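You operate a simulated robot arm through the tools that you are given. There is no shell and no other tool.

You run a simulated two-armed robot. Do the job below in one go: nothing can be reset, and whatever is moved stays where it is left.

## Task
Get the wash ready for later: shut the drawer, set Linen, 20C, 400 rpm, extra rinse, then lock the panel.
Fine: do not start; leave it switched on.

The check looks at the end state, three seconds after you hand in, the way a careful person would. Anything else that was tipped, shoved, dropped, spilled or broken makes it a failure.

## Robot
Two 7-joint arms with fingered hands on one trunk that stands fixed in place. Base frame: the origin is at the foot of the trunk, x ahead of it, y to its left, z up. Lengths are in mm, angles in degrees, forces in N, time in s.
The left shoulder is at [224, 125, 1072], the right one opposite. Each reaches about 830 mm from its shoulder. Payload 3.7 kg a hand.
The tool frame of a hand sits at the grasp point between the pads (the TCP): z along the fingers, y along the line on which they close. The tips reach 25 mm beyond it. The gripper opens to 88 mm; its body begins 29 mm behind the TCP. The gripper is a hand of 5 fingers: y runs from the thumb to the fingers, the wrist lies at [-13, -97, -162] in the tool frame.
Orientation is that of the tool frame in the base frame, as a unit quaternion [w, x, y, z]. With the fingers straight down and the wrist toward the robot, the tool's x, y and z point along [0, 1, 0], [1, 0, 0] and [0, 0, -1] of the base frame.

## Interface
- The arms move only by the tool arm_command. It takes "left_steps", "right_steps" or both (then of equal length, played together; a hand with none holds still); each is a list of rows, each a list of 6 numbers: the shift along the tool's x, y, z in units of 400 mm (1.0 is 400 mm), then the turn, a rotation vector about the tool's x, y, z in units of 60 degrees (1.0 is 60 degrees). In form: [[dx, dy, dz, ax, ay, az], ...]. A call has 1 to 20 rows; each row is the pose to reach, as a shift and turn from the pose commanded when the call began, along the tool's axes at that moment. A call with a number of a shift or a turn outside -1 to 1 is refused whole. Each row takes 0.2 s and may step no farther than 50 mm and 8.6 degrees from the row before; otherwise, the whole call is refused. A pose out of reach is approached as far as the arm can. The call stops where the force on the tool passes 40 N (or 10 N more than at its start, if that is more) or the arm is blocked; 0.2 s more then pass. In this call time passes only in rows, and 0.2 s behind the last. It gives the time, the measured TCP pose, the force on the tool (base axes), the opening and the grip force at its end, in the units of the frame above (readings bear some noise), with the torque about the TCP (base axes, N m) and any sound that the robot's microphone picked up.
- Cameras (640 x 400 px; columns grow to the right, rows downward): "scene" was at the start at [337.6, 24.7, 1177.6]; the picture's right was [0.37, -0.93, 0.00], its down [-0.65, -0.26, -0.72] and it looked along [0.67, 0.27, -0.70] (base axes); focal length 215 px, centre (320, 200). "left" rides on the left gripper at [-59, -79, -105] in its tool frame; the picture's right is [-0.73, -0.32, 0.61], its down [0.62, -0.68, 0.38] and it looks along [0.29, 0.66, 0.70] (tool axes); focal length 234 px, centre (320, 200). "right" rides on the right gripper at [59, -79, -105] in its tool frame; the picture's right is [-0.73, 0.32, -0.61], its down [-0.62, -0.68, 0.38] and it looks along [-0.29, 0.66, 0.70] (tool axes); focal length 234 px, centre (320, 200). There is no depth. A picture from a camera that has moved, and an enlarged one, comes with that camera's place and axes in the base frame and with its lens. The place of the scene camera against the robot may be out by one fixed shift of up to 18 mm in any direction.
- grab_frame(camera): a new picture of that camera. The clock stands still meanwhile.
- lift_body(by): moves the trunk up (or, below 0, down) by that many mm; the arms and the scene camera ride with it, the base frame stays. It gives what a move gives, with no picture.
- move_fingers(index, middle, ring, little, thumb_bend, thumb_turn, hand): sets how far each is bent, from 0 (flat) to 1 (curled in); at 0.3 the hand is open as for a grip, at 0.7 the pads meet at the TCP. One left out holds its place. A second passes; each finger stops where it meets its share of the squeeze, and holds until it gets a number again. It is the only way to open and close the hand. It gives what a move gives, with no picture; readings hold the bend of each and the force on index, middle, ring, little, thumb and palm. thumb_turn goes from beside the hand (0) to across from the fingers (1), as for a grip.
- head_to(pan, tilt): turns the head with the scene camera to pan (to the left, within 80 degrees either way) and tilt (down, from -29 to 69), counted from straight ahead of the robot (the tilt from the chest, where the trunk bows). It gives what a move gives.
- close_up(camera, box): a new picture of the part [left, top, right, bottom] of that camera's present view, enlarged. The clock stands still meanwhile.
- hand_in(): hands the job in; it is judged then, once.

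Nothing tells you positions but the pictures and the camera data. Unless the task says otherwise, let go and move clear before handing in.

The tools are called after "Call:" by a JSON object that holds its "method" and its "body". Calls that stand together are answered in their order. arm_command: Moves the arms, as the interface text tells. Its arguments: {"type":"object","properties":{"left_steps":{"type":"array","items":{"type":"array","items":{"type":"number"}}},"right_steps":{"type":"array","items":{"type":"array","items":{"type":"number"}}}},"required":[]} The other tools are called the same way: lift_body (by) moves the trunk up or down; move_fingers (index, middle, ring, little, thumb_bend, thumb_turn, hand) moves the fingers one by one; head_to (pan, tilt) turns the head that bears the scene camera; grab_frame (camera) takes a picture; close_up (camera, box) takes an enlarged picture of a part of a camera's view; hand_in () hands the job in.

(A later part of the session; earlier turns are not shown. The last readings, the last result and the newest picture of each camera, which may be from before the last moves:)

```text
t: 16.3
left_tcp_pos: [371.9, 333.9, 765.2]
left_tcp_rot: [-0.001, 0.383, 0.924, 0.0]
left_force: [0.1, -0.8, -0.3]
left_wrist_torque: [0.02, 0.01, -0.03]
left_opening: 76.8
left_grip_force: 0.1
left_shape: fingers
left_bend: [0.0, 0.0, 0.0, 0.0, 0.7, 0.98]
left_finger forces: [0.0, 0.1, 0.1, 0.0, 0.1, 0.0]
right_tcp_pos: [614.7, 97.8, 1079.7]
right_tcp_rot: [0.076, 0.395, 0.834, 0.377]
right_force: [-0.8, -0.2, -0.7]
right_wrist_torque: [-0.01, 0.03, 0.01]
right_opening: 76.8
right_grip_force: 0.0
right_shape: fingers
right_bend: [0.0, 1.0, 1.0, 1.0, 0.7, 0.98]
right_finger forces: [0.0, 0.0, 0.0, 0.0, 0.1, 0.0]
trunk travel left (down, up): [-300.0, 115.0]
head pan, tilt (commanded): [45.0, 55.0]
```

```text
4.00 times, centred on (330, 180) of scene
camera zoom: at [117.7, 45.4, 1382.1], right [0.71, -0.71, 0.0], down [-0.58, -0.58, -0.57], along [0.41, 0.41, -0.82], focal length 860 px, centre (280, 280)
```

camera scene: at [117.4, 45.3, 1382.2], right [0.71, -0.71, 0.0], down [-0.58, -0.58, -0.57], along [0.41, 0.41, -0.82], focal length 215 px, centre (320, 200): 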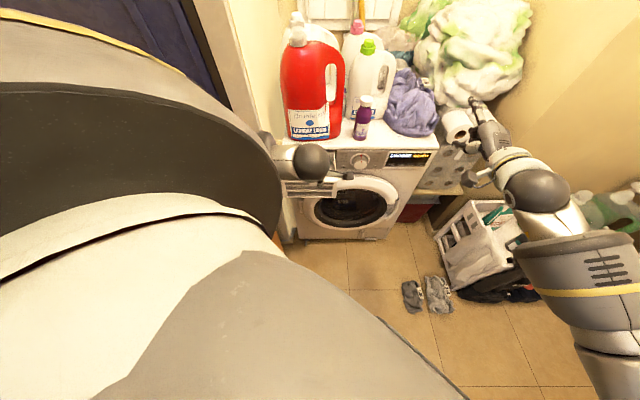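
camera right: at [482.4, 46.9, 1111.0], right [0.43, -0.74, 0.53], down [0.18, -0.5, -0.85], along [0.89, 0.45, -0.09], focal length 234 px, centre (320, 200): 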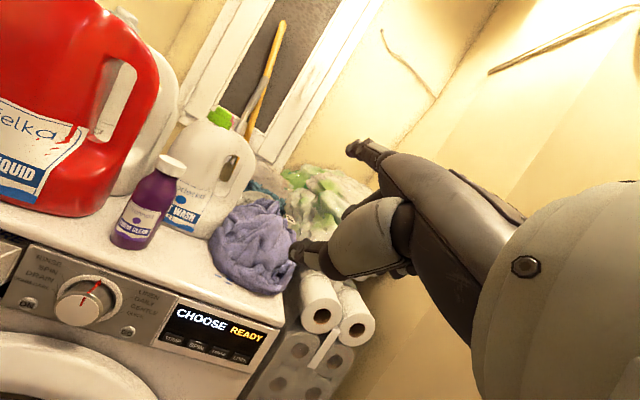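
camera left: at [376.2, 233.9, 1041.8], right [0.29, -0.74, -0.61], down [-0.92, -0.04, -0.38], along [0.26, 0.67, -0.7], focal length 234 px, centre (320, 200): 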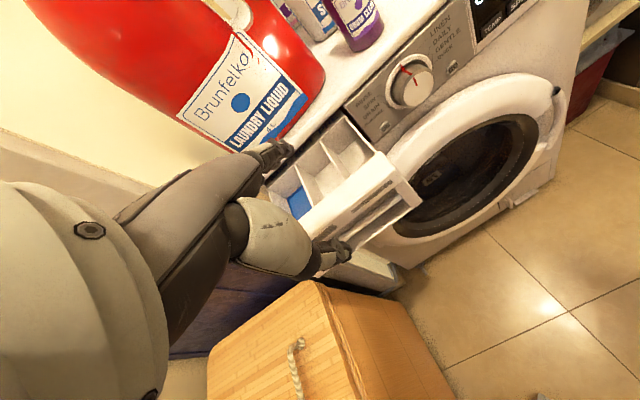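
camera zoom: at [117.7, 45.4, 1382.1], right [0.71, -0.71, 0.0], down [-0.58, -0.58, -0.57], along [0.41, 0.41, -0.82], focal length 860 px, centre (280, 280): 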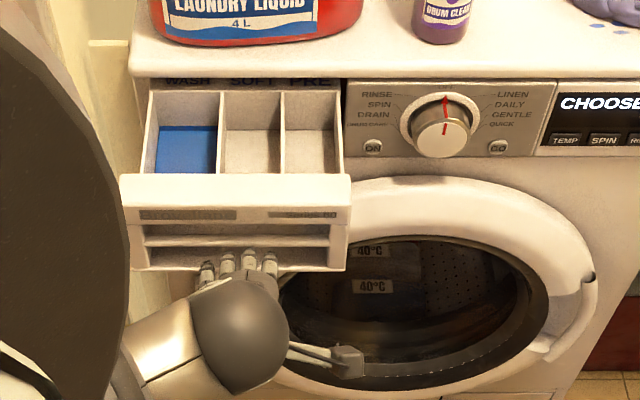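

Refined estimate: the tips are about 12 mm above the TCP and 33 mm in front of the strip. The strip spans z≈770–800, so I'll raise 8 mm and push gently along the drawer axis.

Call:
{"method": "arm_command", "body": {"left_steps": [[0, 0.02, -0.02, 0, 0, 0], [0, 0.045, -0.02, 0, 0, 0], [0, 0.07, -0.02, 0, 0, 0], [0, 0.09, -0.02, 0, 0, 0], [0, 0.11, -0.02, 0, 0, 0], [0, 0.13, -0.02, 0, 0, 0], [0, 0.15, -0.02, 0, 0, 0]]}}

Call:
{"method": "close_up", "body": {"camera": "left", "box": [220, 80, 480, 300]}}

Call:
{"method": "close_up", "body": {"camera": "scene", "box": [280, 130, 380, 230]}}

```text
t: 17.9
left_tcp_pos: [413.7, 377.0, 773.6]
left_tcp_rot: [0.0, 0.382, 0.924, 0.0]
left_force: [-0.7, -0.9, 1.0]
left_wrist_torque: [0.01, -0.02, -0.02]
left_opening: 76.8
left_grip_force: 0.5
left_shape: fingers
left_bend: [0.0, 0.0, 0.0, 0.0, 0.7, 0.98]
left_finger forces: [0.0, 0.6, 0.0, 0.0, 0.0, 0.0]
right_tcp_pos: [615.8, 96.4, 1082.1]
right_tcp_rot: [0.076, 0.395, 0.834, 0.377]
right_force: [0.0, -0.4, 0.2]
right_wrist_torque: [0.0, 0.04, 0.02]
right_opening: 76.8
right_grip_force: 0.1
right_shape: fingers
right_bend: [0.0, 1.0, 1.0, 1.0, 0.7, 0.98]
right_finger forces: [0.1, 0.1, 0.0, 0.0, 0.0, 0.0]
trunk travel left (down, up): [-300.0, 115.0]
head pan, tilt (commanded): [45.0, 55.0]
```

```text
1.82 times, centred on (350, 190) of left
camera zoom: at [401.9, 279.6, 877.7], right [0.29, -0.74, -0.61], down [-0.92, -0.04, -0.38], along [0.26, 0.67, -0.7], focal length 426 px, centre (266, 218)
```

zoom: 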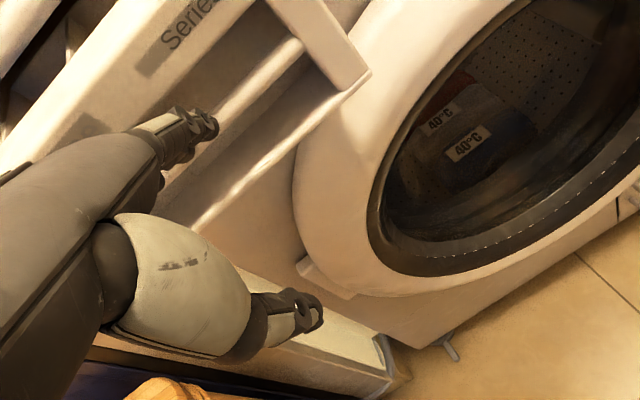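

```text
4.00 times, centred on (330, 180) of scene
camera zoom: at [117.6, 45.3, 1382.1], right [0.71, -0.71, 0.0], down [-0.58, -0.58, -0.57], along [0.41, 0.41, -0.82], focal length 860 px, centre (280, 280)
```

zoom: 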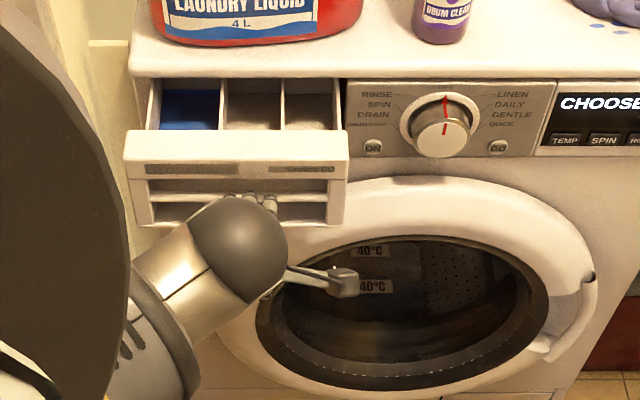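

The drawer is sliding in smoothly at very low force. I'll check where the fingertips touch before I finish the push.

Call:
{"method": "close_up", "body": {"camera": "scene", "box": [290, 150, 350, 190]}}

Call:
{"method": "close_up", "body": {"camera": "left", "box": [240, 80, 380, 180]}}

Call:
{"method": "close_up", "body": {"camera": "right", "box": [0, 220, 200, 400]}}

```text
10.00 times, centred on (320, 170) of scene
camera zoom: at [117.6, 45.3, 1382.1], right [0.71, -0.71, 0.0], down [-0.58, -0.58, -0.57], along [0.41, 0.41, -0.82], focal length 2151 px, centre (320, 500)
```

zoom: 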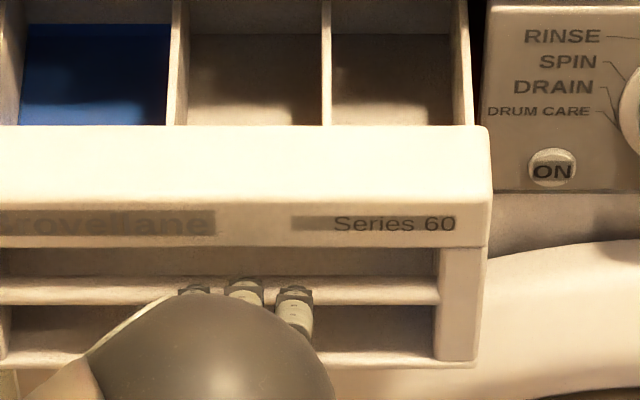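

```text
4.00 times, centred on (310, 130) of left
camera zoom: at [401.9, 279.6, 877.7], right [0.29, -0.74, -0.61], down [-0.92, -0.04, -0.38], along [0.26, 0.67, -0.7], focal length 937 px, centre (360, 480)
```

zoom: 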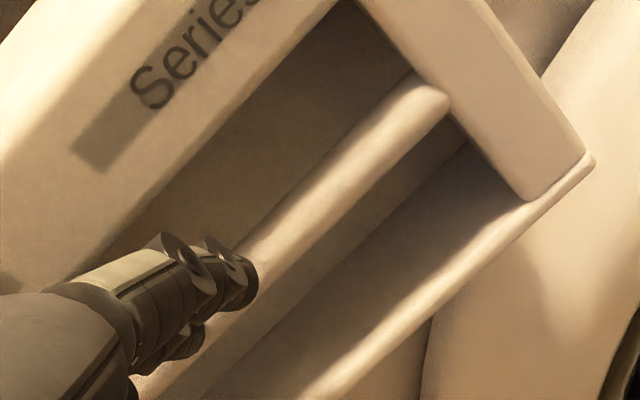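

```text
2.22 times, centred on (100, 310) of right
camera zoom: at [482.4, 47.1, 1111.0], right [0.43, -0.74, 0.53], down [0.18, -0.5, -0.85], along [0.89, 0.45, -0.09], focal length 520 px, centre (809, -44)
```

zoom: 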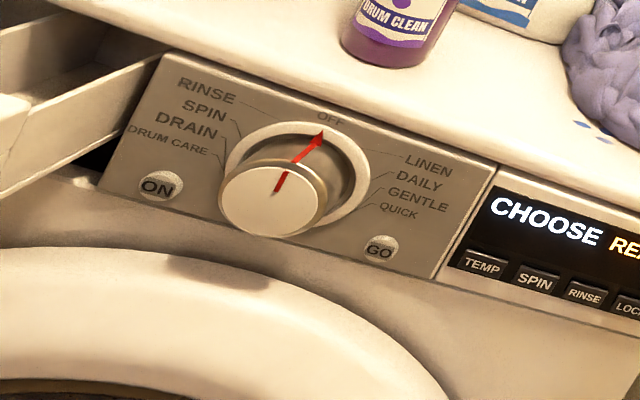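

Working back from where contact began, the flat fingertips sit at about tool (∓6, 98, 8), and they are pushing on the handle's middle rail. I'll back off slightly, raise to the solid top strip and finish the push there.

Call:
{"method": "arm_command", "body": {"left_steps": [[0, -0.0375, 0, 0, 0, 0], [0, -0.0375, -0.055, 0, 0, 0], [0, 0.0, -0.055, 0, 0, 0], [0, 0.025, -0.055, 0, 0, 0], [0, 0.05, -0.055, 0, 0, 0], [0, 0.075, -0.055, 0, 0, 0], [0, 0.1, -0.055, 0, 0, 0], [0, 0.125, -0.055, 0, 0, 0]]}}

Call:
{"method": "close_up", "body": {"camera": "scene", "box": [280, 130, 380, 190]}}

Call:
{"method": "close_up", "body": {"camera": "left", "box": [220, 60, 420, 200]}}

```text
t: 19.7
left_tcp_pos: [448.8, 411.7, 795.3]
left_tcp_rot: [0.0, 0.383, 0.924, 0.0]
left_force: [0.7, -0.5, -0.6]
left_wrist_torque: [-0.06, 0.0, -0.04]
left_opening: 76.7
left_grip_force: 0.3
left_shape: fingers
left_bend: [0.0, 0.01, 0.0, 0.0, 0.7, 0.98]
left_finger forces: [0.1, 1.1, 0.0, 0.1, 0.0, 0.0]
right_tcp_pos: [614.5, 97.2, 1081.3]
right_tcp_rot: [0.076, 0.395, 0.834, 0.377]
right_force: [0.2, -0.2, -0.8]
right_wrist_torque: [0.0, 0.0, -0.03]
right_opening: 76.8
right_grip_force: 0.1
right_shape: fingers
right_bend: [0.0, 1.0, 1.0, 1.0, 0.7, 0.98]
right_finger forces: [0.1, 0.0, 0.0, 0.0, 0.0, 0.0]
trunk travel left (down, up): [-300.0, 115.0]
head pan, tilt (commanded): [45.0, 55.0]
```

```text
6.40 times, centred on (330, 160) of scene
camera zoom: at [117.6, 45.3, 1382.2], right [0.71, -0.71, 0.0], down [-0.58, -0.58, -0.57], along [0.41, 0.41, -0.82], focal length 1377 px, centre (256, 456)
```

zoom: 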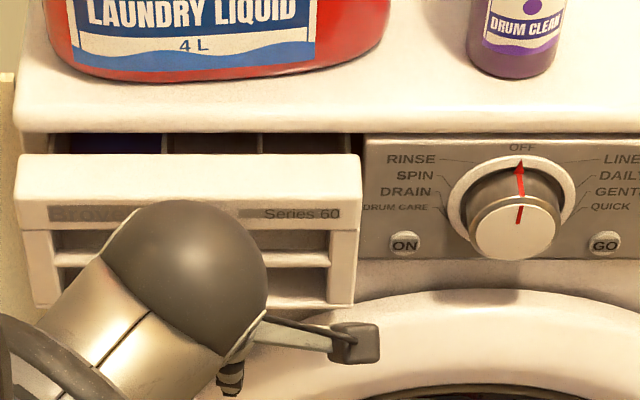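

```text
2.86 times, centred on (320, 130) of left
camera zoom: at [436.9, 315.0, 899.7], right [0.29, -0.74, -0.61], down [-0.92, -0.04, -0.38], along [0.26, 0.67, -0.7], focal length 669 px, centre (320, 400)
```

zoom: 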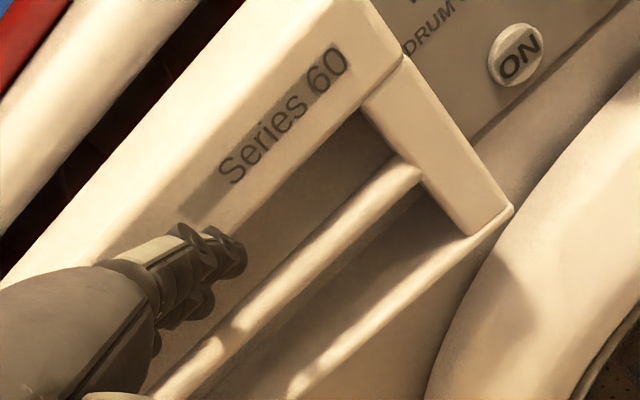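

The drawer has about 40 mm left. I'll raise the contact slightly and finish closing in small steps.

Call:
{"method": "arm_command", "body": {"left_steps": [[0, -0.0125, 0, 0, 0, 0], [0, -0.0125, -0.025, 0, 0, 0], [0, 0.0125, -0.025, 0, 0, 0], [0, 0.03, -0.025, 0, 0, 0], [0, 0.0475, -0.025, 0, 0, 0], [0, 0.065, -0.025, 0, 0, 0], [0, 0.08, -0.025, 0, 0, 0], [0, 0.09, -0.025, 0, 0, 0]]}}

Call:
{"method": "close_up", "body": {"camera": "scene", "box": [280, 130, 380, 190]}}

Call:
{"method": "close_up", "body": {"camera": "left", "box": [220, 60, 420, 200]}}

```text
t: 21.5
left_tcp_pos: [474.3, 437.0, 805.4]
left_tcp_rot: [0.0, 0.382, 0.924, 0.0]
left_force: [0.2, -0.9, -0.7]
left_wrist_torque: [-0.02, -0.01, 0.0]
left_opening: 76.7
left_grip_force: 0.0
left_shape: fingers
left_bend: [0.0, 0.01, 0.0, 0.0, 0.7, 0.98]
left_finger forces: [0.0, 0.9, 0.0, 0.1, 0.1, 0.0]
right_tcp_pos: [615.4, 96.6, 1081.0]
right_tcp_rot: [0.076, 0.395, 0.834, 0.377]
right_force: [0.0, 0.5, -1.4]
right_wrist_torque: [0.02, 0.0, 0.01]
right_opening: 76.8
right_grip_force: 0.0
right_shape: fingers
right_bend: [0.0, 1.0, 1.0, 1.0, 0.7, 0.98]
right_finger forces: [0.1, 0.1, 0.0, 0.0, 0.0, 0.1]
trunk travel left (down, up): [-300.0, 115.0]
head pan, tilt (commanded): [45.0, 55.0]
```

```text
6.40 times, centred on (330, 160) of scene
camera zoom: at [117.4, 45.1, 1382.2], right [0.71, -0.71, 0.0], down [-0.58, -0.58, -0.57], along [0.41, 0.41, -0.82], focal length 1377 px, centre (256, 456)
```

zoom: 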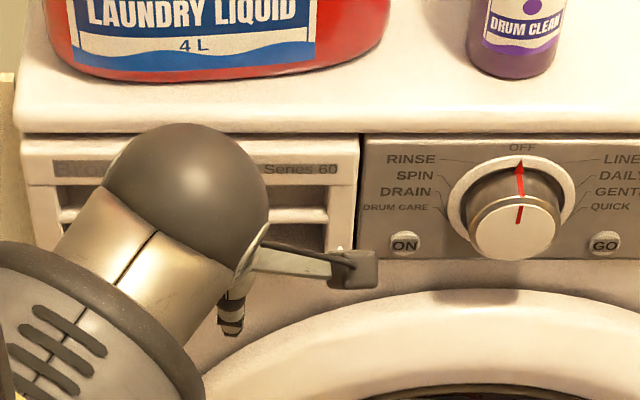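

```text
2.86 times, centred on (320, 130) of left
camera zoom: at [462.7, 340.2, 909.5], right [0.29, -0.74, -0.61], down [-0.92, -0.04, -0.38], along [0.26, 0.67, -0.7], focal length 669 px, centre (320, 400)
```

zoom: 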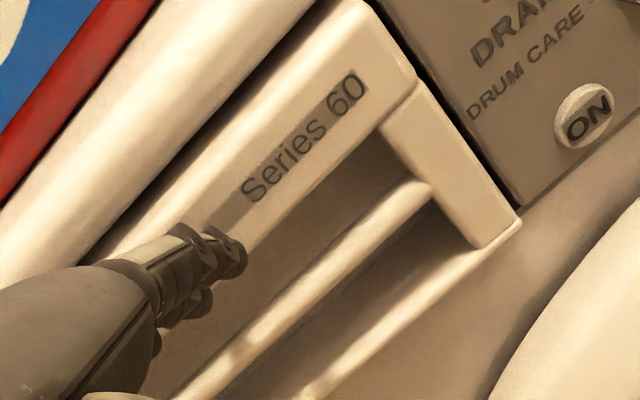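

It's nearly flush, so I'll keep going in 3 mm steps until the stop is felt.

Call:
{"method": "arm_command", "body": {"left_steps": [[0, 0.0075, 0, 0, 0, 0], [0, 0.015, 0, 0, 0, 0], [0, 0.0225, 0, 0, 0, 0], [0, 0.03, 0, 0, 0, 0], [0, 0.0375, 0, 0, 0, 0], [0, 0.045, 0, 0, 0, 0], [0, 0.0525, 0, 0, 0, 0]]}}

Call:
{"method": "close_up", "body": {"camera": "scene", "box": [280, 130, 380, 190]}}

Call:
{"method": "close_up", "body": {"camera": "left", "box": [220, 60, 420, 200]}}

```text
t: 23.1
left_tcp_pos: [486.8, 450.1, 806.2]
left_tcp_rot: [-0.001, 0.382, 0.924, -0.002]
left_force: [-16.4, -16.8, 3.7]
left_wrist_torque: [0.11, -0.04, 0.14]
left_opening: 72.2
left_grip_force: 11.2
left_shape: fingers
left_bend: [0.02, 0.06, 0.05, 0.0, 0.7, 0.98]
left_finger forces: [6.1, 10.1, 6.5, 0.1, 0.0, 0.0]
right_tcp_pos: [613.8, 95.9, 1082.9]
right_tcp_rot: [0.077, 0.394, 0.834, 0.379]
right_force: [-0.3, 0.0, -0.7]
right_wrist_torque: [0.01, -0.02, 0.01]
right_opening: 76.5
right_grip_force: 0.2
right_shape: fingers
right_bend: [0.0, 1.0, 1.0, 1.0, 0.7, 0.98]
right_finger forces: [0.1, 0.0, 0.1, 0.1, 0.1, 0.0]
trunk travel left (down, up): [-300.0, 115.0]
head pan, tilt (commanded): [45.0, 55.0]
```

```text
6.40 times, centred on (330, 160) of scene
camera zoom: at [115.5, 43.2, 1382.4], right [0.71, -0.71, 0.0], down [-0.58, -0.58, -0.58], along [0.41, 0.41, -0.82], focal length 1377 px, centre (256, 456)
```

zoom: 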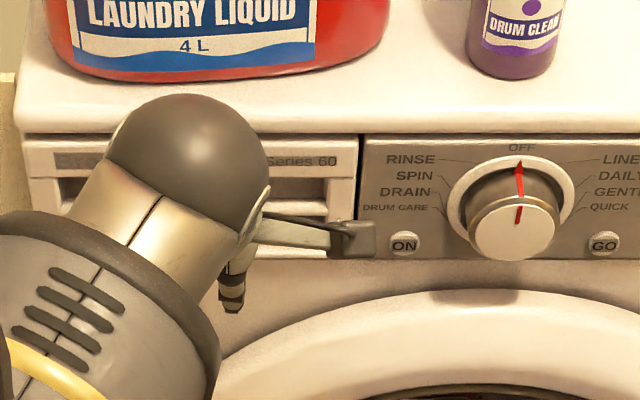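

```text
2.86 times, centred on (320, 130) of left
camera zoom: at [475.6, 352.7, 909.9], right [0.28, -0.74, -0.61], down [-0.92, -0.04, -0.38], along [0.26, 0.67, -0.7], focal length 669 px, centre (320, 400)
```

zoom: 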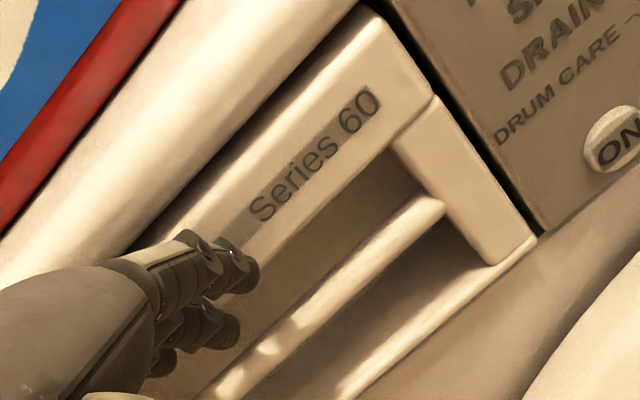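

The force rose to 23 N, which is the end stop. I'll back off and check that the drawer is shut.

Call:
{"method": "arm_command", "body": {"left_steps": [[0, -0.03, 0, 0, 0, 0], [0, -0.1, 0, 0, 0, 0], [0, -0.2, 0, 0, 0, 0], [0, -0.3, 0, 0, 0, 0]]}}

Call:
{"method": "close_up", "body": {"camera": "scene", "box": [260, 120, 380, 200]}}

Call:
{"method": "close_up", "body": {"camera": "left", "box": [240, 0, 480, 200]}}

Call:
{"method": "close_up", "body": {"camera": "right", "box": [0, 200, 300, 400]}}

```text
t: 24.1
left_tcp_pos: [403.4, 365.9, 807.1]
left_tcp_rot: [0.001, 0.382, 0.924, 0.001]
left_force: [0.7, -0.4, 0.1]
left_wrist_torque: [0.02, 0.05, -0.01]
left_opening: 76.4
left_grip_force: 0.1
left_shape: fingers
left_bend: [0.0, 0.0, 0.0, 0.0, 0.7, 0.98]
left_finger forces: [0.1, 0.0, 0.0, 0.0, 0.0, 0.0]
right_tcp_pos: [614.5, 96.1, 1080.8]
right_tcp_rot: [0.077, 0.395, 0.834, 0.378]
right_force: [0.3, 0.5, 0.7]
right_wrist_torque: [0.04, 0.0, 0.0]
right_opening: 76.5
right_grip_force: 0.0
right_shape: fingers
right_bend: [0.0, 1.0, 1.0, 1.0, 0.7, 0.98]
right_finger forces: [0.0, 0.0, 0.1, 0.0, 0.1, 0.0]
trunk travel left (down, up): [-300.0, 115.0]
head pan, tilt (commanded): [45.0, 55.0]
```

```text
5.00 times, centred on (320, 160) of scene
camera zoom: at [117.1, 44.8, 1382.3], right [0.71, -0.71, 0.0], down [-0.58, -0.58, -0.57], along [0.41, 0.41, -0.82], focal length 1076 px, centre (320, 400)
```

zoom: 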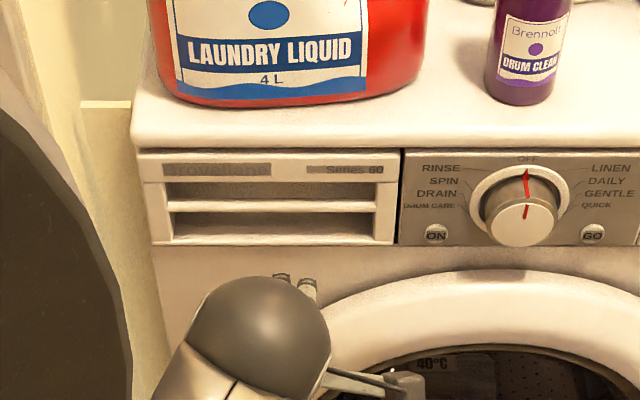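

```text
2.00 times, centred on (360, 100) of left
camera zoom: at [391.9, 269.3, 910.4], right [0.29, -0.74, -0.61], down [-0.92, -0.04, -0.38], along [0.26, 0.67, -0.69], focal length 468 px, centre (240, 400)
```

zoom: 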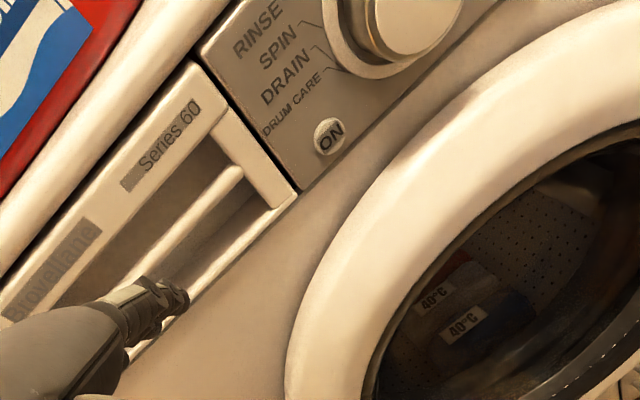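

```text
2.00 times, centred on (150, 300) of right
camera zoom: at [482.1, 46.7, 1111.2], right [0.43, -0.74, 0.53], down [0.18, -0.5, -0.85], along [0.89, 0.45, -0.09], focal length 468 px, centre (660, 0)
```

zoom: 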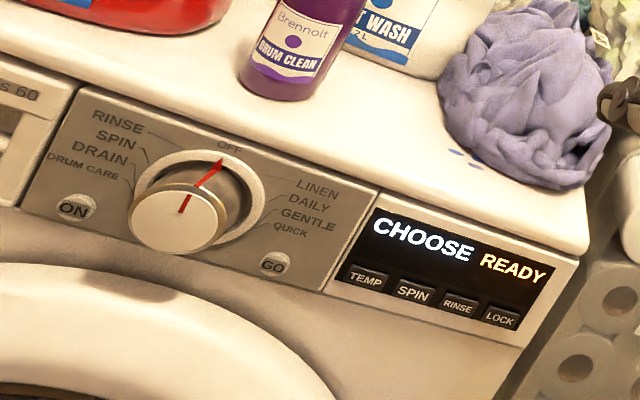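

The drawer is shut and flush. Now I'll park the left hand up and out of the way so the right arm can work on the panel.

Call:
{"method": "arm_command", "body": {"left_steps": [[0, -0.02, -0.1, 0, 0, 0], [0, -0.02, -0.2, 0, 0, 0], [0, -0.02, -0.3, 0, 0, 0], [0, -0.02, -0.4, 0, 0, 0], [0, -0.02, -0.5, 0, 0, 0], [0, -0.02, -0.6, 0, 0, 0], [0, -0.02, -0.7, 0, 0, 0], [0.03, -0.02, -0.75, 0, 0, 0.12], [0.06, -0.02, -0.8, 0, 0, 0.24], [0.09, -0.02, -0.85, 0, 0, 0.36], [0.12, -0.02, -0.85, 0, 0, 0.48], [0.15, -0.02, -0.85, 0, 0, 0.6], [0.18, -0.02, -0.85, 0, 0, 0.75]]}}

Call:
{"method": "grab_frame", "body": {"camera": "scene"}}

Call:
{"method": "grab_frame", "body": {"camera": "left"}}

```text
refused: row 13 steps farther than a row can; nothing moved
```

```text
taken
camera scene: at [117.1, 44.8, 1382.3], right [0.71, -0.71, 0.0], down [-0.58, -0.58, -0.57], along [0.41, 0.41, -0.82], focal length 215 px, centre (320, 200)
```

scene: 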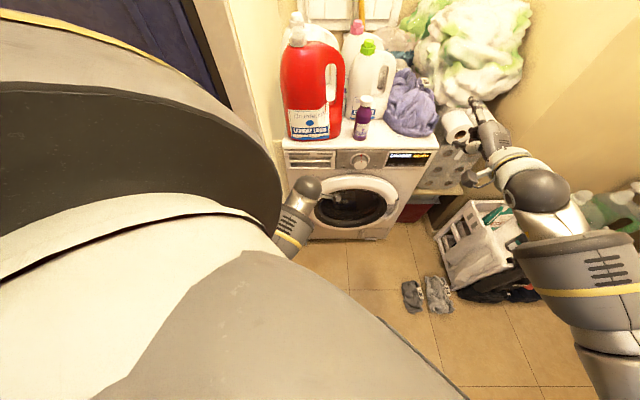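

```text
taken
camera left: at [391.9, 269.3, 910.4], right [0.29, -0.74, -0.61], down [-0.92, -0.04, -0.38], along [0.26, 0.67, -0.69], focal length 234 px, centre (320, 200)
```

left: 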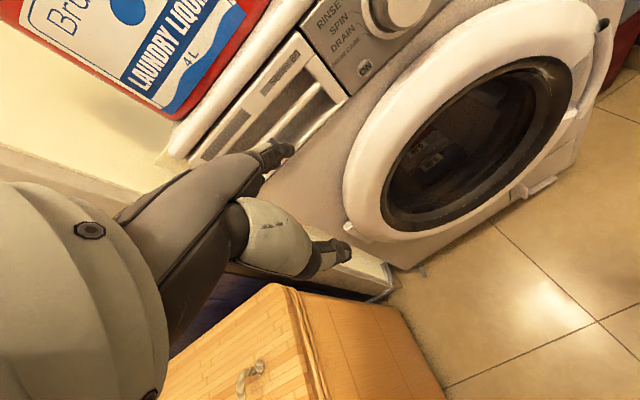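

One turn step was too large. Retrying with smaller turns.

Call:
{"method": "arm_command", "body": {"left_steps": [[0, -0.02, -0.1, 0, 0, 0], [0, -0.02, -0.2, 0, 0, 0], [0, -0.02, -0.3, 0, 0, 0], [0, -0.02, -0.4, 0, 0, 0], [0, -0.02, -0.5, 0, 0, 0], [0, -0.02, -0.6, 0, 0, 0], [0, -0.02, -0.7, 0, 0, 0], [0.03, -0.02, -0.75, 0, 0, 0.125], [0.06, -0.02, -0.8, 0, 0, 0.25], [0.09, -0.02, -0.85, 0, 0, 0.375], [0.12, -0.02, -0.85, 0, 0, 0.5], [0.15, -0.02, -0.85, 0, 0, 0.625], [0.18, -0.02, -0.85, 0, 0, 0.75]]}}

Call:
{"method": "grab_frame", "body": {"camera": "scene"}}

Call:
{"method": "grab_frame", "body": {"camera": "left"}}

```text
t: 26.9
left_tcp_pos: [347.3, 413.0, 1143.5]
left_tcp_rot: [0.0, 0.708, 0.706, -0.001]
left_force: [-0.5, -1.0, 0.6]
left_wrist_torque: [0.04, -0.03, 0.0]
left_opening: 76.6
left_grip_force: 0.0
left_shape: fingers
left_bend: [0.0, 0.0, 0.0, 0.0, 0.7, 0.98]
left_finger forces: [0.1, 0.0, 0.0, 0.0, 0.0, 0.1]
right_tcp_pos: [614.6, 97.9, 1082.4]
right_tcp_rot: [0.077, 0.395, 0.834, 0.377]
right_force: [-1.3, -0.2, 0.5]
right_wrist_torque: [0.0, 0.01, 0.03]
right_opening: 76.6
right_grip_force: 0.0
right_shape: fingers
right_bend: [0.0, 1.0, 1.0, 1.0, 0.7, 0.98]
right_finger forces: [0.0, 0.1, 0.0, 0.1, 0.0, 0.1]
trunk travel left (down, up): [-300.0, 115.0]
head pan, tilt (commanded): [45.0, 55.0]
```

```text
taken
camera scene: at [117.2, 45.6, 1382.2], right [0.71, -0.71, 0.0], down [-0.58, -0.58, -0.57], along [0.41, 0.41, -0.82], focal length 215 px, centre (320, 200)
```

scene: 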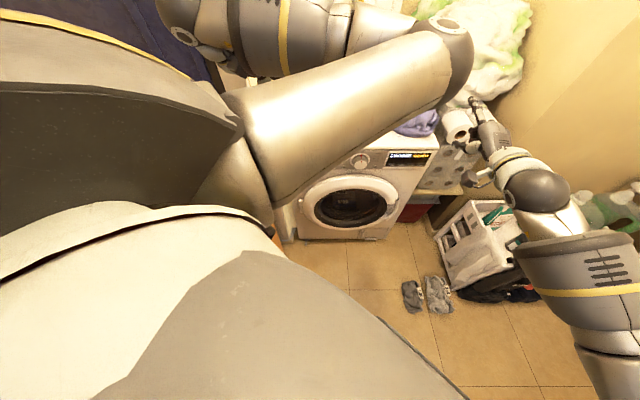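

```text
taken
camera left: at [270.9, 354.2, 1249.1], right [-0.32, -0.73, -0.61], down [-0.68, 0.62, -0.38], along [0.66, 0.29, -0.7], focal length 234 px, centre (320, 200)
```

left: 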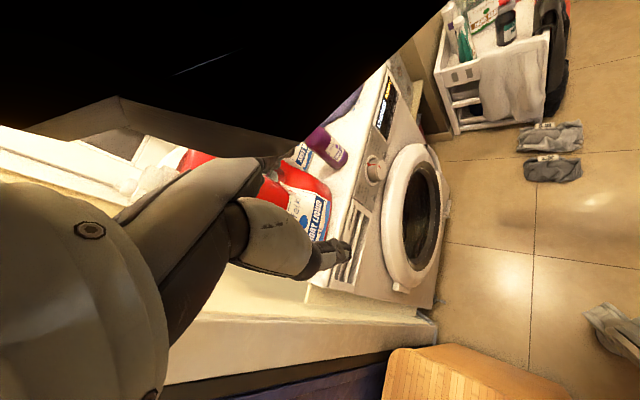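

The left elbow has swung forward and blocks the view. I'll move the left hand back to its starting spot to see whether the elbow goes back too.

Call:
{"method": "arm_command", "body": {"left_steps": [[0.0, 0.07, 0.0, 0, 0, 0], [0.0, 0.14, 0.02, 0, 0, 0], [0.01, 0.21, 0.02, 0, 0, 0], [0.015, 0.28, 0.02, 0, 0, 0]]}}

Call:
{"method": "grab_frame", "body": {"camera": "scene"}}

```text
t: 27.9
left_tcp_pos: [460.7, 418.7, 1138.0]
left_tcp_rot: [0.0, 0.707, 0.707, 0.0]
left_force: [0.1, 0.7, 0.9]
left_wrist_torque: [0.02, 0.03, 0.04]
left_opening: 76.7
left_grip_force: 0.0
left_shape: fingers
left_bend: [0.0, 0.0, 0.0, 0.0, 0.7, 0.98]
left_finger forces: [0.1, 0.1, 0.0, 0.0, 0.1, 0.0]
right_tcp_pos: [614.7, 96.8, 1081.5]
right_tcp_rot: [0.076, 0.395, 0.834, 0.377]
right_force: [-0.6, 0.6, -0.2]
right_wrist_torque: [0.02, 0.0, 0.01]
right_opening: 77.0
right_grip_force: 0.0
right_shape: fingers
right_bend: [0.0, 1.0, 1.0, 1.0, 0.7, 0.98]
right_finger forces: [0.1, 0.0, 0.1, 0.1, 0.0, 0.1]
trunk travel left (down, up): [-300.0, 115.0]
head pan, tilt (commanded): [45.0, 55.0]
```

```text
taken
camera scene: at [117.8, 45.3, 1382.1], right [0.71, -0.71, 0.0], down [-0.58, -0.58, -0.57], along [0.41, 0.41, -0.82], focal length 215 px, centre (320, 200)
```

scene: 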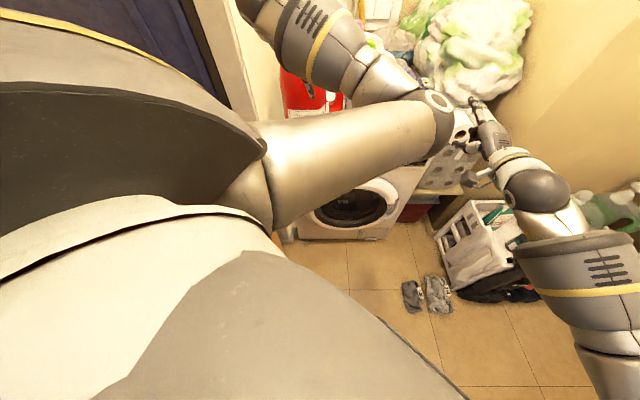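

The elbow is still tucked forward. Before moving the left hand outward to unwind the arm, I'll look to the left side for clearance.

Call:
{"method": "head_to", "body": {"pan": 78, "tilt": 15}}

Call:
{"method": "grab_frame", "body": {"camera": "scene"}}

Call:
{"method": "grab_frame", "body": {"camera": "left"}}

Call:
{"method": "grab_frame", "body": {"camera": "right"}}

```text
t: 29.0
left_tcp_pos: [459.3, 419.5, 1137.9]
left_tcp_rot: [0.0, 0.707, 0.707, 0.0]
left_force: [0.8, -0.3, -0.8]
left_wrist_torque: [0.01, 0.0, 0.01]
left_opening: 76.6
left_grip_force: 0.0
left_shape: fingers
left_bend: [0.0, 0.0, 0.0, 0.0, 0.7, 0.98]
left_finger forces: [0.0, 0.1, 0.1, 0.1, 0.0, 0.0]
right_tcp_pos: [615.3, 97.0, 1080.7]
right_tcp_rot: [0.077, 0.395, 0.834, 0.377]
right_force: [0.5, 0.0, 0.1]
right_wrist_torque: [-0.01, -0.01, 0.0]
right_opening: 76.5
right_grip_force: 0.0
right_shape: fingers
right_bend: [0.0, 1.0, 1.0, 1.0, 0.7, 0.98]
right_finger forces: [0.0, 0.1, 0.0, 0.1, 0.0, 0.0]
trunk travel left (down, up): [-300.0, 115.0]
head pan, tilt (commanded): [78.0, 15.0]
```

```text
taken
camera scene: at [85.9, 85.6, 1442.3], right [0.98, -0.21, 0.0], down [-0.05, -0.25, -0.97], along [0.2, 0.94, -0.26], focal length 215 px, centre (320, 200)
```

scene: 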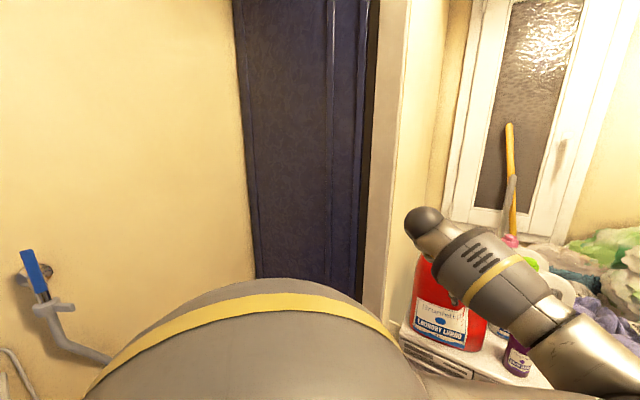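

```text
taken
camera left: at [382.8, 360.5, 1242.6], right [-0.32, -0.73, -0.61], down [-0.68, 0.62, -0.38], along [0.66, 0.29, -0.7], focal length 234 px, centre (320, 200)
```

left: 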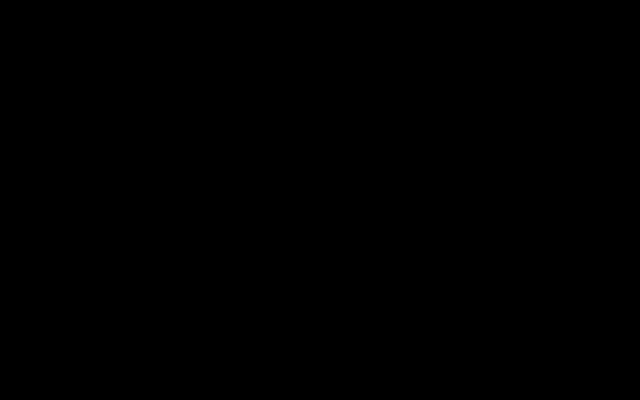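

```text
taken
camera right: at [482.3, 47.1, 1111.0], right [0.43, -0.74, 0.53], down [0.18, -0.5, -0.85], along [0.89, 0.45, -0.09], focal length 234 px, centre (320, 200)
```

right: 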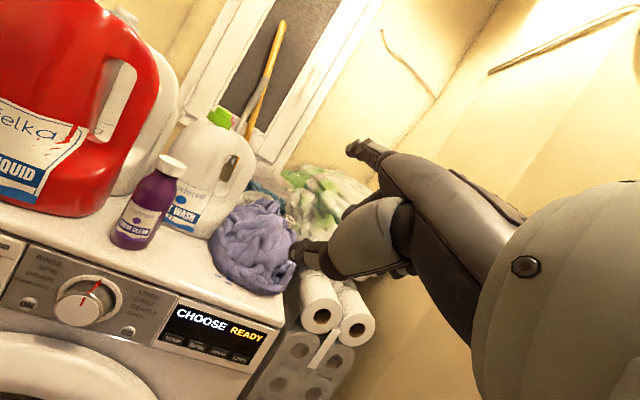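

The left camera is buried behind the folded arm, so I'll unwind by lowering the left hand. Going down earlier put the elbow low. I'll do it in stages and watch from the scene camera.

Call:
{"method": "arm_command", "body": {"left_steps": [[0, -0.05, 0.08, 0, 0, 0], [0, -0.1, 0.16, 0, 0, 0], [0, -0.15, 0.24, 0, 0, 0], [0, -0.2, 0.32, 0, 0, 0]]}}

Call:
{"method": "head_to", "body": {"pan": 50, "tilt": 45}}

Call:
{"method": "grab_frame", "body": {"camera": "scene"}}

```text
t: 30.0
left_tcp_pos: [379.3, 418.5, 1010.6]
left_tcp_rot: [0.0, 0.706, 0.708, 0.0]
left_force: [-0.2, -0.5, -0.2]
left_wrist_torque: [0.02, -0.01, -0.03]
left_opening: 76.8
left_grip_force: 0.1
left_shape: fingers
left_bend: [0.0, 0.0, 0.0, 0.0, 0.7, 0.98]
left_finger forces: [0.0, 0.0, 0.0, 0.1, 0.0, 0.0]
right_tcp_pos: [615.0, 97.4, 1082.3]
right_tcp_rot: [0.077, 0.395, 0.834, 0.377]
right_force: [0.3, 0.2, 0.5]
right_wrist_torque: [-0.01, 0.0, -0.01]
right_opening: 77.0
right_grip_force: 0.0
right_shape: fingers
right_bend: [0.0, 1.0, 1.0, 1.0, 0.7, 0.98]
right_finger forces: [0.0, 0.0, 0.1, 0.0, 0.1, 0.0]
trunk travel left (down, up): [-300.0, 115.0]
head pan, tilt (commanded): [78.0, 15.0]
```

```text
t: 31.0
left_tcp_pos: [379.7, 416.9, 1011.5]
left_tcp_rot: [0.0, 0.707, 0.707, 0.0]
left_force: [-0.3, 0.6, 0.3]
left_wrist_torque: [-0.01, 0.01, 0.01]
left_opening: 76.8
left_grip_force: 0.0
left_shape: fingers
left_bend: [0.0, 0.0, 0.0, 0.0, 0.7, 0.98]
left_finger forces: [0.1, 0.0, 0.1, 0.0, 0.2, 0.0]
right_tcp_pos: [614.5, 98.1, 1081.0]
right_tcp_rot: [0.076, 0.395, 0.834, 0.377]
right_force: [-0.7, -0.1, 0.1]
right_wrist_torque: [0.02, 0.02, -0.01]
right_opening: 76.8
right_grip_force: 0.1
right_shape: fingers
right_bend: [0.0, 1.0, 1.0, 1.0, 0.7, 0.98]
right_finger forces: [0.1, 0.0, 0.0, 0.1, 0.0, 0.1]
trunk travel left (down, up): [-300.0, 115.0]
head pan, tilt (commanded): [50.0, 45.0]
```

```text
taken
camera scene: at [118.7, 56.6, 1395.7], right [0.77, -0.64, 0.0], down [-0.45, -0.54, -0.71], along [0.45, 0.54, -0.71], focal length 215 px, centre (320, 200)
```

scene: 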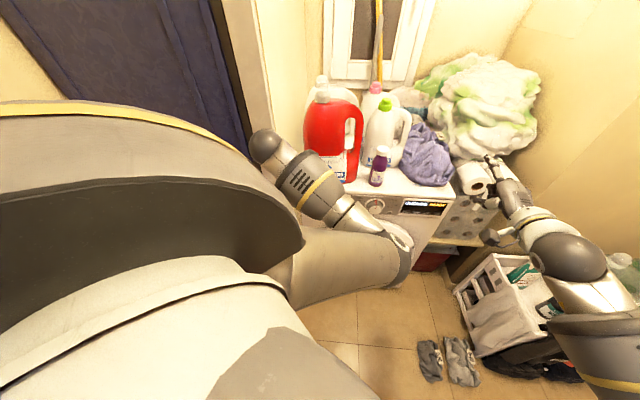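

The elbow is in front of the chest. Turning the hand inward should bring the forearm in from the left and push the elbow outward, so I'll try that here in free space.

Call:
{"method": "arm_command", "body": {"left_steps": [[0, 0, 0, 0, 0, 0.125], [0, 0, 0, 0, 0, 0.25], [0, 0, 0, 0, 0, 0.375], [0, 0, 0, 0, 0, 0.5], [0, 0, 0, 0, 0, 0.625], [0, 0, 0, 0, 0, 0.75], [0, 0, 0, 0, 0, 0.875], [0, 0, 0, 0, 0, 1.0]]}}

Call:
{"method": "grab_frame", "body": {"camera": "scene"}}

```text
t: 32.8
left_tcp_pos: [379.6, 417.3, 1010.8]
left_tcp_rot: [0.0, 0.966, 0.258, 0.0]
left_force: [-0.4, -0.8, 0.1]
left_wrist_torque: [0.0, -0.01, -0.04]
left_opening: 76.7
left_grip_force: 0.1
left_shape: fingers
left_bend: [0.0, 0.0, 0.0, 0.0, 0.7, 0.98]
left_finger forces: [0.0, 0.0, 0.0, 0.1, 0.0, 0.0]
right_tcp_pos: [615.3, 96.2, 1081.6]
right_tcp_rot: [0.076, 0.394, 0.835, 0.377]
right_force: [0.5, -0.3, 0.3]
right_wrist_torque: [-0.03, -0.03, 0.02]
right_opening: 76.7
right_grip_force: 0.1
right_shape: fingers
right_bend: [0.0, 1.0, 1.0, 1.0, 0.7, 0.98]
right_finger forces: [0.0, 0.1, 0.0, 0.0, 0.0, 0.0]
trunk travel left (down, up): [-300.0, 115.0]
head pan, tilt (commanded): [50.0, 45.0]
```

```text
taken
camera scene: at [118.8, 56.6, 1395.6], right [0.77, -0.64, 0.0], down [-0.45, -0.54, -0.71], along [0.45, 0.54, -0.71], focal length 215 px, centre (320, 200)
```

scene: 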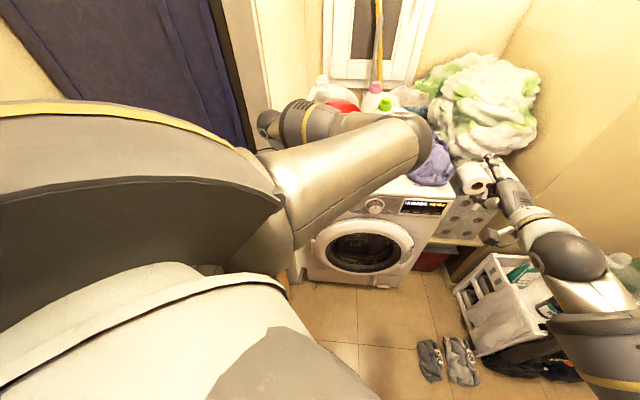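

The elbow is swinging outward. I'll continue turning inward while drawing the hand back a little.

Call:
{"method": "arm_command", "body": {"left_steps": [[0, 0, 0, 0, 0, 0.125], [0, 0, 0, 0, 0, 0.25], [0, 0, 0, 0, 0, 0.375], [0, 0, 0, 0, 0, 0.5], [0, 0, 0, 0, 0, 0.625], [0, 0, 0, 0, 0, 0.75]]}}

Call:
{"method": "grab_frame", "body": {"camera": "scene"}}

```text
t: 34.2
left_tcp_pos: [486.8, 435.1, 989.4]
left_tcp_rot: [0.0, 0.994, -0.113, -0.003]
left_force: [-0.4, 0.6, -0.3]
left_wrist_torque: [0.0, -0.01, -0.02]
left_opening: 76.5
left_grip_force: 0.0
left_shape: fingers
left_bend: [0.0, 0.0, 0.0, 0.0, 0.7, 0.98]
left_finger forces: [0.0, 0.1, 0.0, 0.0, 0.1, 0.1]
left hand out of reach, approached as far as the arm can: row 2, 3, 4, 5, 6
right_tcp_pos: [614.8, 97.0, 1081.0]
right_tcp_rot: [0.076, 0.395, 0.834, 0.378]
right_force: [-0.6, 0.4, -0.3]
right_wrist_torque: [0.0, -0.03, 0.05]
right_opening: 76.5
right_grip_force: 0.0
right_shape: fingers
right_bend: [0.0, 1.0, 1.0, 1.0, 0.7, 0.98]
right_finger forces: [0.1, 0.0, 0.0, 0.0, 0.1, 0.0]
trunk travel left (down, up): [-300.0, 115.0]
head pan, tilt (commanded): [50.0, 45.0]
```

```text
taken
camera scene: at [118.7, 56.5, 1395.6], right [0.77, -0.64, 0.0], down [-0.45, -0.54, -0.71], along [0.45, 0.54, -0.71], focal length 215 px, centre (320, 200)
```

scene: 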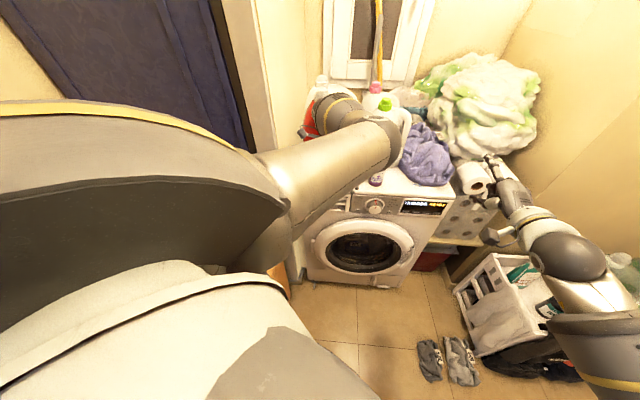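

The hand drifted toward the washer while turning. I'll check that nothing was touched before moving on.

Call:
{"method": "grab_frame", "body": {"camera": "right"}}

Call:
{"method": "grab_frame", "body": {"camera": "left"}}

Call:
{"method": "close_up", "body": {"camera": "scene", "box": [260, 60, 460, 220]}}

```text
taken
camera right: at [482.3, 47.1, 1111.1], right [0.43, -0.74, 0.53], down [0.18, -0.5, -0.85], along [0.89, 0.45, -0.09], focal length 234 px, centre (320, 200)
```

right: 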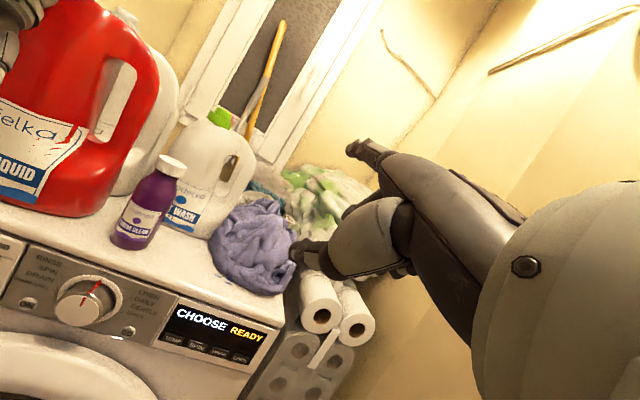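

```text
taken
camera left: at [450.5, 525.2, 1094.2], right [-0.64, 0.48, -0.6], down [0.76, 0.52, -0.39], along [0.13, -0.71, -0.7], focal length 234 px, centre (320, 200)
```

left: 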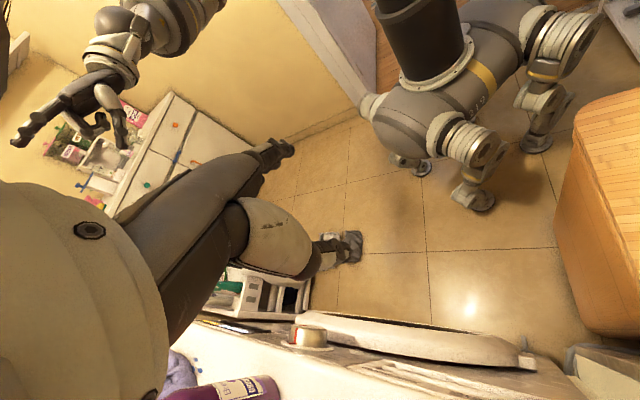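

```text
2.50 times, centred on (360, 140) of scene
camera zoom: at [118.7, 56.5, 1395.6], right [0.77, -0.64, 0.0], down [-0.45, -0.54, -0.71], along [0.45, 0.54, -0.71], focal length 538 px, centre (220, 350)
```

zoom: 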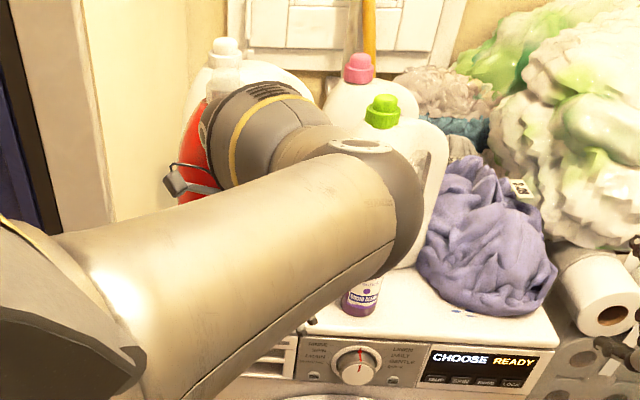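

Nothing moved; the red bottle is unchanged. I'll retrace that turn to pull the left arm away from the bottles.

Call:
{"method": "arm_command", "body": {"left_steps": [[-0.06, 0.025, -0.01, 0, 0, -0.06], [-0.12, 0.05, -0.025, 0, 0, -0.18], [-0.17, 0.075, -0.035, 0, 0, -0.31], [-0.21, 0.09, -0.045, 0, 0, -0.44], [-0.235, 0.1, -0.05, 0, 0, -0.57], [-0.251, 0.104, -0.0535, 0, 0, -0.7]]}}

Call:
{"method": "grab_frame", "body": {"camera": "scene"}}

Call:
{"method": "grab_frame", "body": {"camera": "right"}}

```text
t: 35.6
left_tcp_pos: [379.3, 419.8, 1013.0]
left_tcp_rot: [0.0, 0.972, 0.235, 0.0]
left_force: [0.3, -0.3, 0.7]
left_wrist_torque: [0.01, -0.03, 0.01]
left_opening: 76.6
left_grip_force: 0.0
left_shape: fingers
left_bend: [0.0, 0.0, 0.0, 0.0, 0.7, 0.98]
left_finger forces: [0.1, 0.1, 0.0, 0.0, 0.1, 0.0]
left hand out of reach, approached as far as the arm can: row 1, 2, 3, 4
right_tcp_pos: [614.0, 96.7, 1080.8]
right_tcp_rot: [0.077, 0.394, 0.834, 0.377]
right_force: [0.0, -0.5, 0.3]
right_wrist_torque: [0.03, -0.02, 0.0]
right_opening: 76.8
right_grip_force: 0.0
right_shape: fingers
right_bend: [0.0, 1.0, 1.0, 1.0, 0.7, 0.98]
right_finger forces: [0.1, 0.0, 0.0, 0.0, 0.0, 0.1]
trunk travel left (down, up): [-300.0, 115.0]
head pan, tilt (commanded): [50.0, 45.0]
```

```text
taken
camera scene: at [118.7, 56.5, 1395.6], right [0.77, -0.64, 0.0], down [-0.45, -0.54, -0.71], along [0.45, 0.54, -0.71], focal length 215 px, centre (320, 200)
```

scene: 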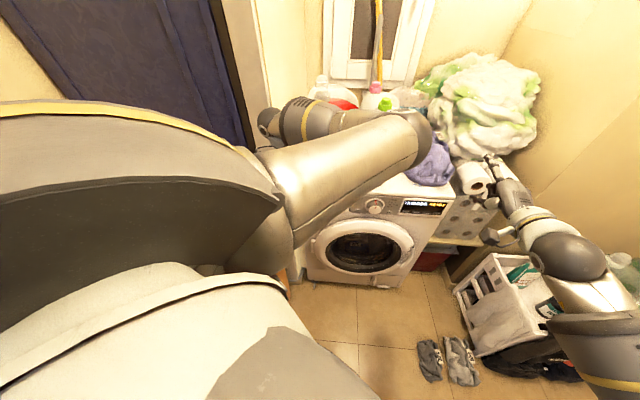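

```text
taken
camera right: at [482.3, 47.0, 1111.0], right [0.43, -0.74, 0.53], down [0.18, -0.5, -0.85], along [0.89, 0.45, -0.09], focal length 234 px, centre (320, 200)
```

right: 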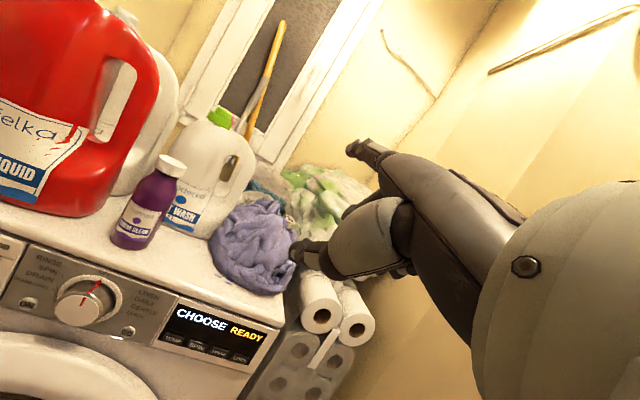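

Clear again. Now I'll unwind to yaw 0 while lowering the left hand, then return it to the low pose in front of the washer where the elbow stayed low.

Call:
{"method": "arm_command", "body": {"left_steps": [[0, 0, 0.03, 0, 0, -0.125], [0, 0, 0.06, 0, 0, -0.25], [0, 0, 0.09, 0, 0, -0.375], [0, 0, 0.12, 0, 0, -0.5], [0, 0, 0.16, 0, 0, -0.625], [0, 0, 0.2, 0, 0, -0.75], [0, 0, 0.25, 0, 0, -0.875], [0, 0, 0.3, 0, 0, -1.0]]}}

Call:
{"method": "grab_frame", "body": {"camera": "scene"}}

```text
t: 37.4
left_tcp_pos: [378.6, 419.8, 891.9]
left_tcp_rot: [0.0, 0.724, 0.69, 0.0]
left_force: [0.0, 0.7, 1.1]
left_wrist_torque: [0.0, -0.02, 0.01]
left_opening: 76.4
left_grip_force: 0.0
left_shape: fingers
left_bend: [0.0, 0.0, 0.0, 0.0, 0.7, 0.98]
left_finger forces: [0.1, 0.0, 0.0, 0.0, 0.0, 0.0]
right_tcp_pos: [615.1, 97.3, 1081.8]
right_tcp_rot: [0.077, 0.396, 0.834, 0.377]
right_force: [-0.8, -0.5, -0.2]
right_wrist_torque: [-0.03, -0.01, 0.0]
right_opening: 76.6
right_grip_force: 0.1
right_shape: fingers
right_bend: [0.0, 1.0, 1.0, 1.0, 0.7, 0.98]
right_finger forces: [0.1, 0.1, 0.0, 0.1, 0.0, 0.0]
trunk travel left (down, up): [-300.0, 115.0]
head pan, tilt (commanded): [50.0, 45.0]
```

```text
taken
camera scene: at [118.7, 56.4, 1395.6], right [0.77, -0.64, 0.0], down [-0.45, -0.54, -0.71], along [0.45, 0.54, -0.71], focal length 215 px, centre (320, 200)
```

scene: 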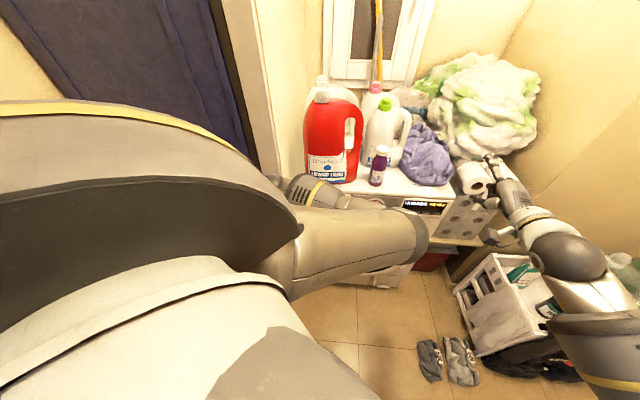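

Call:
{"method": "arm_command", "body": {"left_steps": [[0, -0.02, 0.04, 0, 0, -0.115], [-0.04, -0.03, 0.08, 0, 0, -0.23], [-0.08, -0.03, 0.12, 0, 0, -0.345], [-0.12, -0.035, 0.16, 0, 0, -0.46], [-0.16, -0.035, 0.2, 0, 0, -0.575], [-0.2, -0.04, 0.24, 0, 0, -0.69], [-0.2525, -0.04, 0.28, 0, 0, -0.8]]}}

Call:
{"method": "grab_frame", "body": {"camera": "scene"}}

```text
t: 39.0
left_tcp_pos: [360.5, 320.2, 779.4]
left_tcp_rot: [-0.001, 0.381, 0.924, 0.0]
left_force: [0.0, -0.2, 0.2]
left_wrist_torque: [0.03, -0.04, 0.0]
left_opening: 76.6
left_grip_force: 0.1
left_shape: fingers
left_bend: [0.0, 0.0, 0.0, 0.0, 0.7, 0.98]
left_finger forces: [0.0, 0.0, 0.0, 0.1, 0.1, 0.0]
right_tcp_pos: [615.4, 98.0, 1080.9]
right_tcp_rot: [0.077, 0.396, 0.834, 0.377]
right_force: [0.1, -0.5, -0.3]
right_wrist_torque: [-0.01, -0.01, 0.01]
right_opening: 76.7
right_grip_force: 0.0
right_shape: fingers
right_bend: [0.0, 1.0, 1.0, 1.0, 0.7, 0.98]
right_finger forces: [0.1, 0.0, 0.0, 0.0, 0.0, 0.0]
trunk travel left (down, up): [-300.0, 115.0]
head pan, tilt (commanded): [50.0, 45.0]
```

```text
taken
camera scene: at [118.9, 56.5, 1395.6], right [0.77, -0.64, 0.0], down [-0.45, -0.54, -0.71], along [0.45, 0.54, -0.71], focal length 215 px, centre (320, 200)
```

scene: 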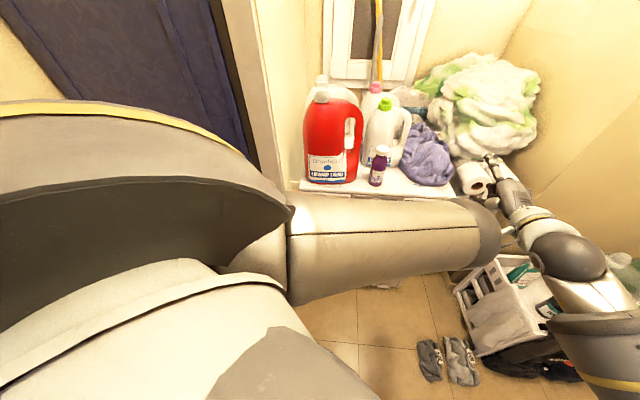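

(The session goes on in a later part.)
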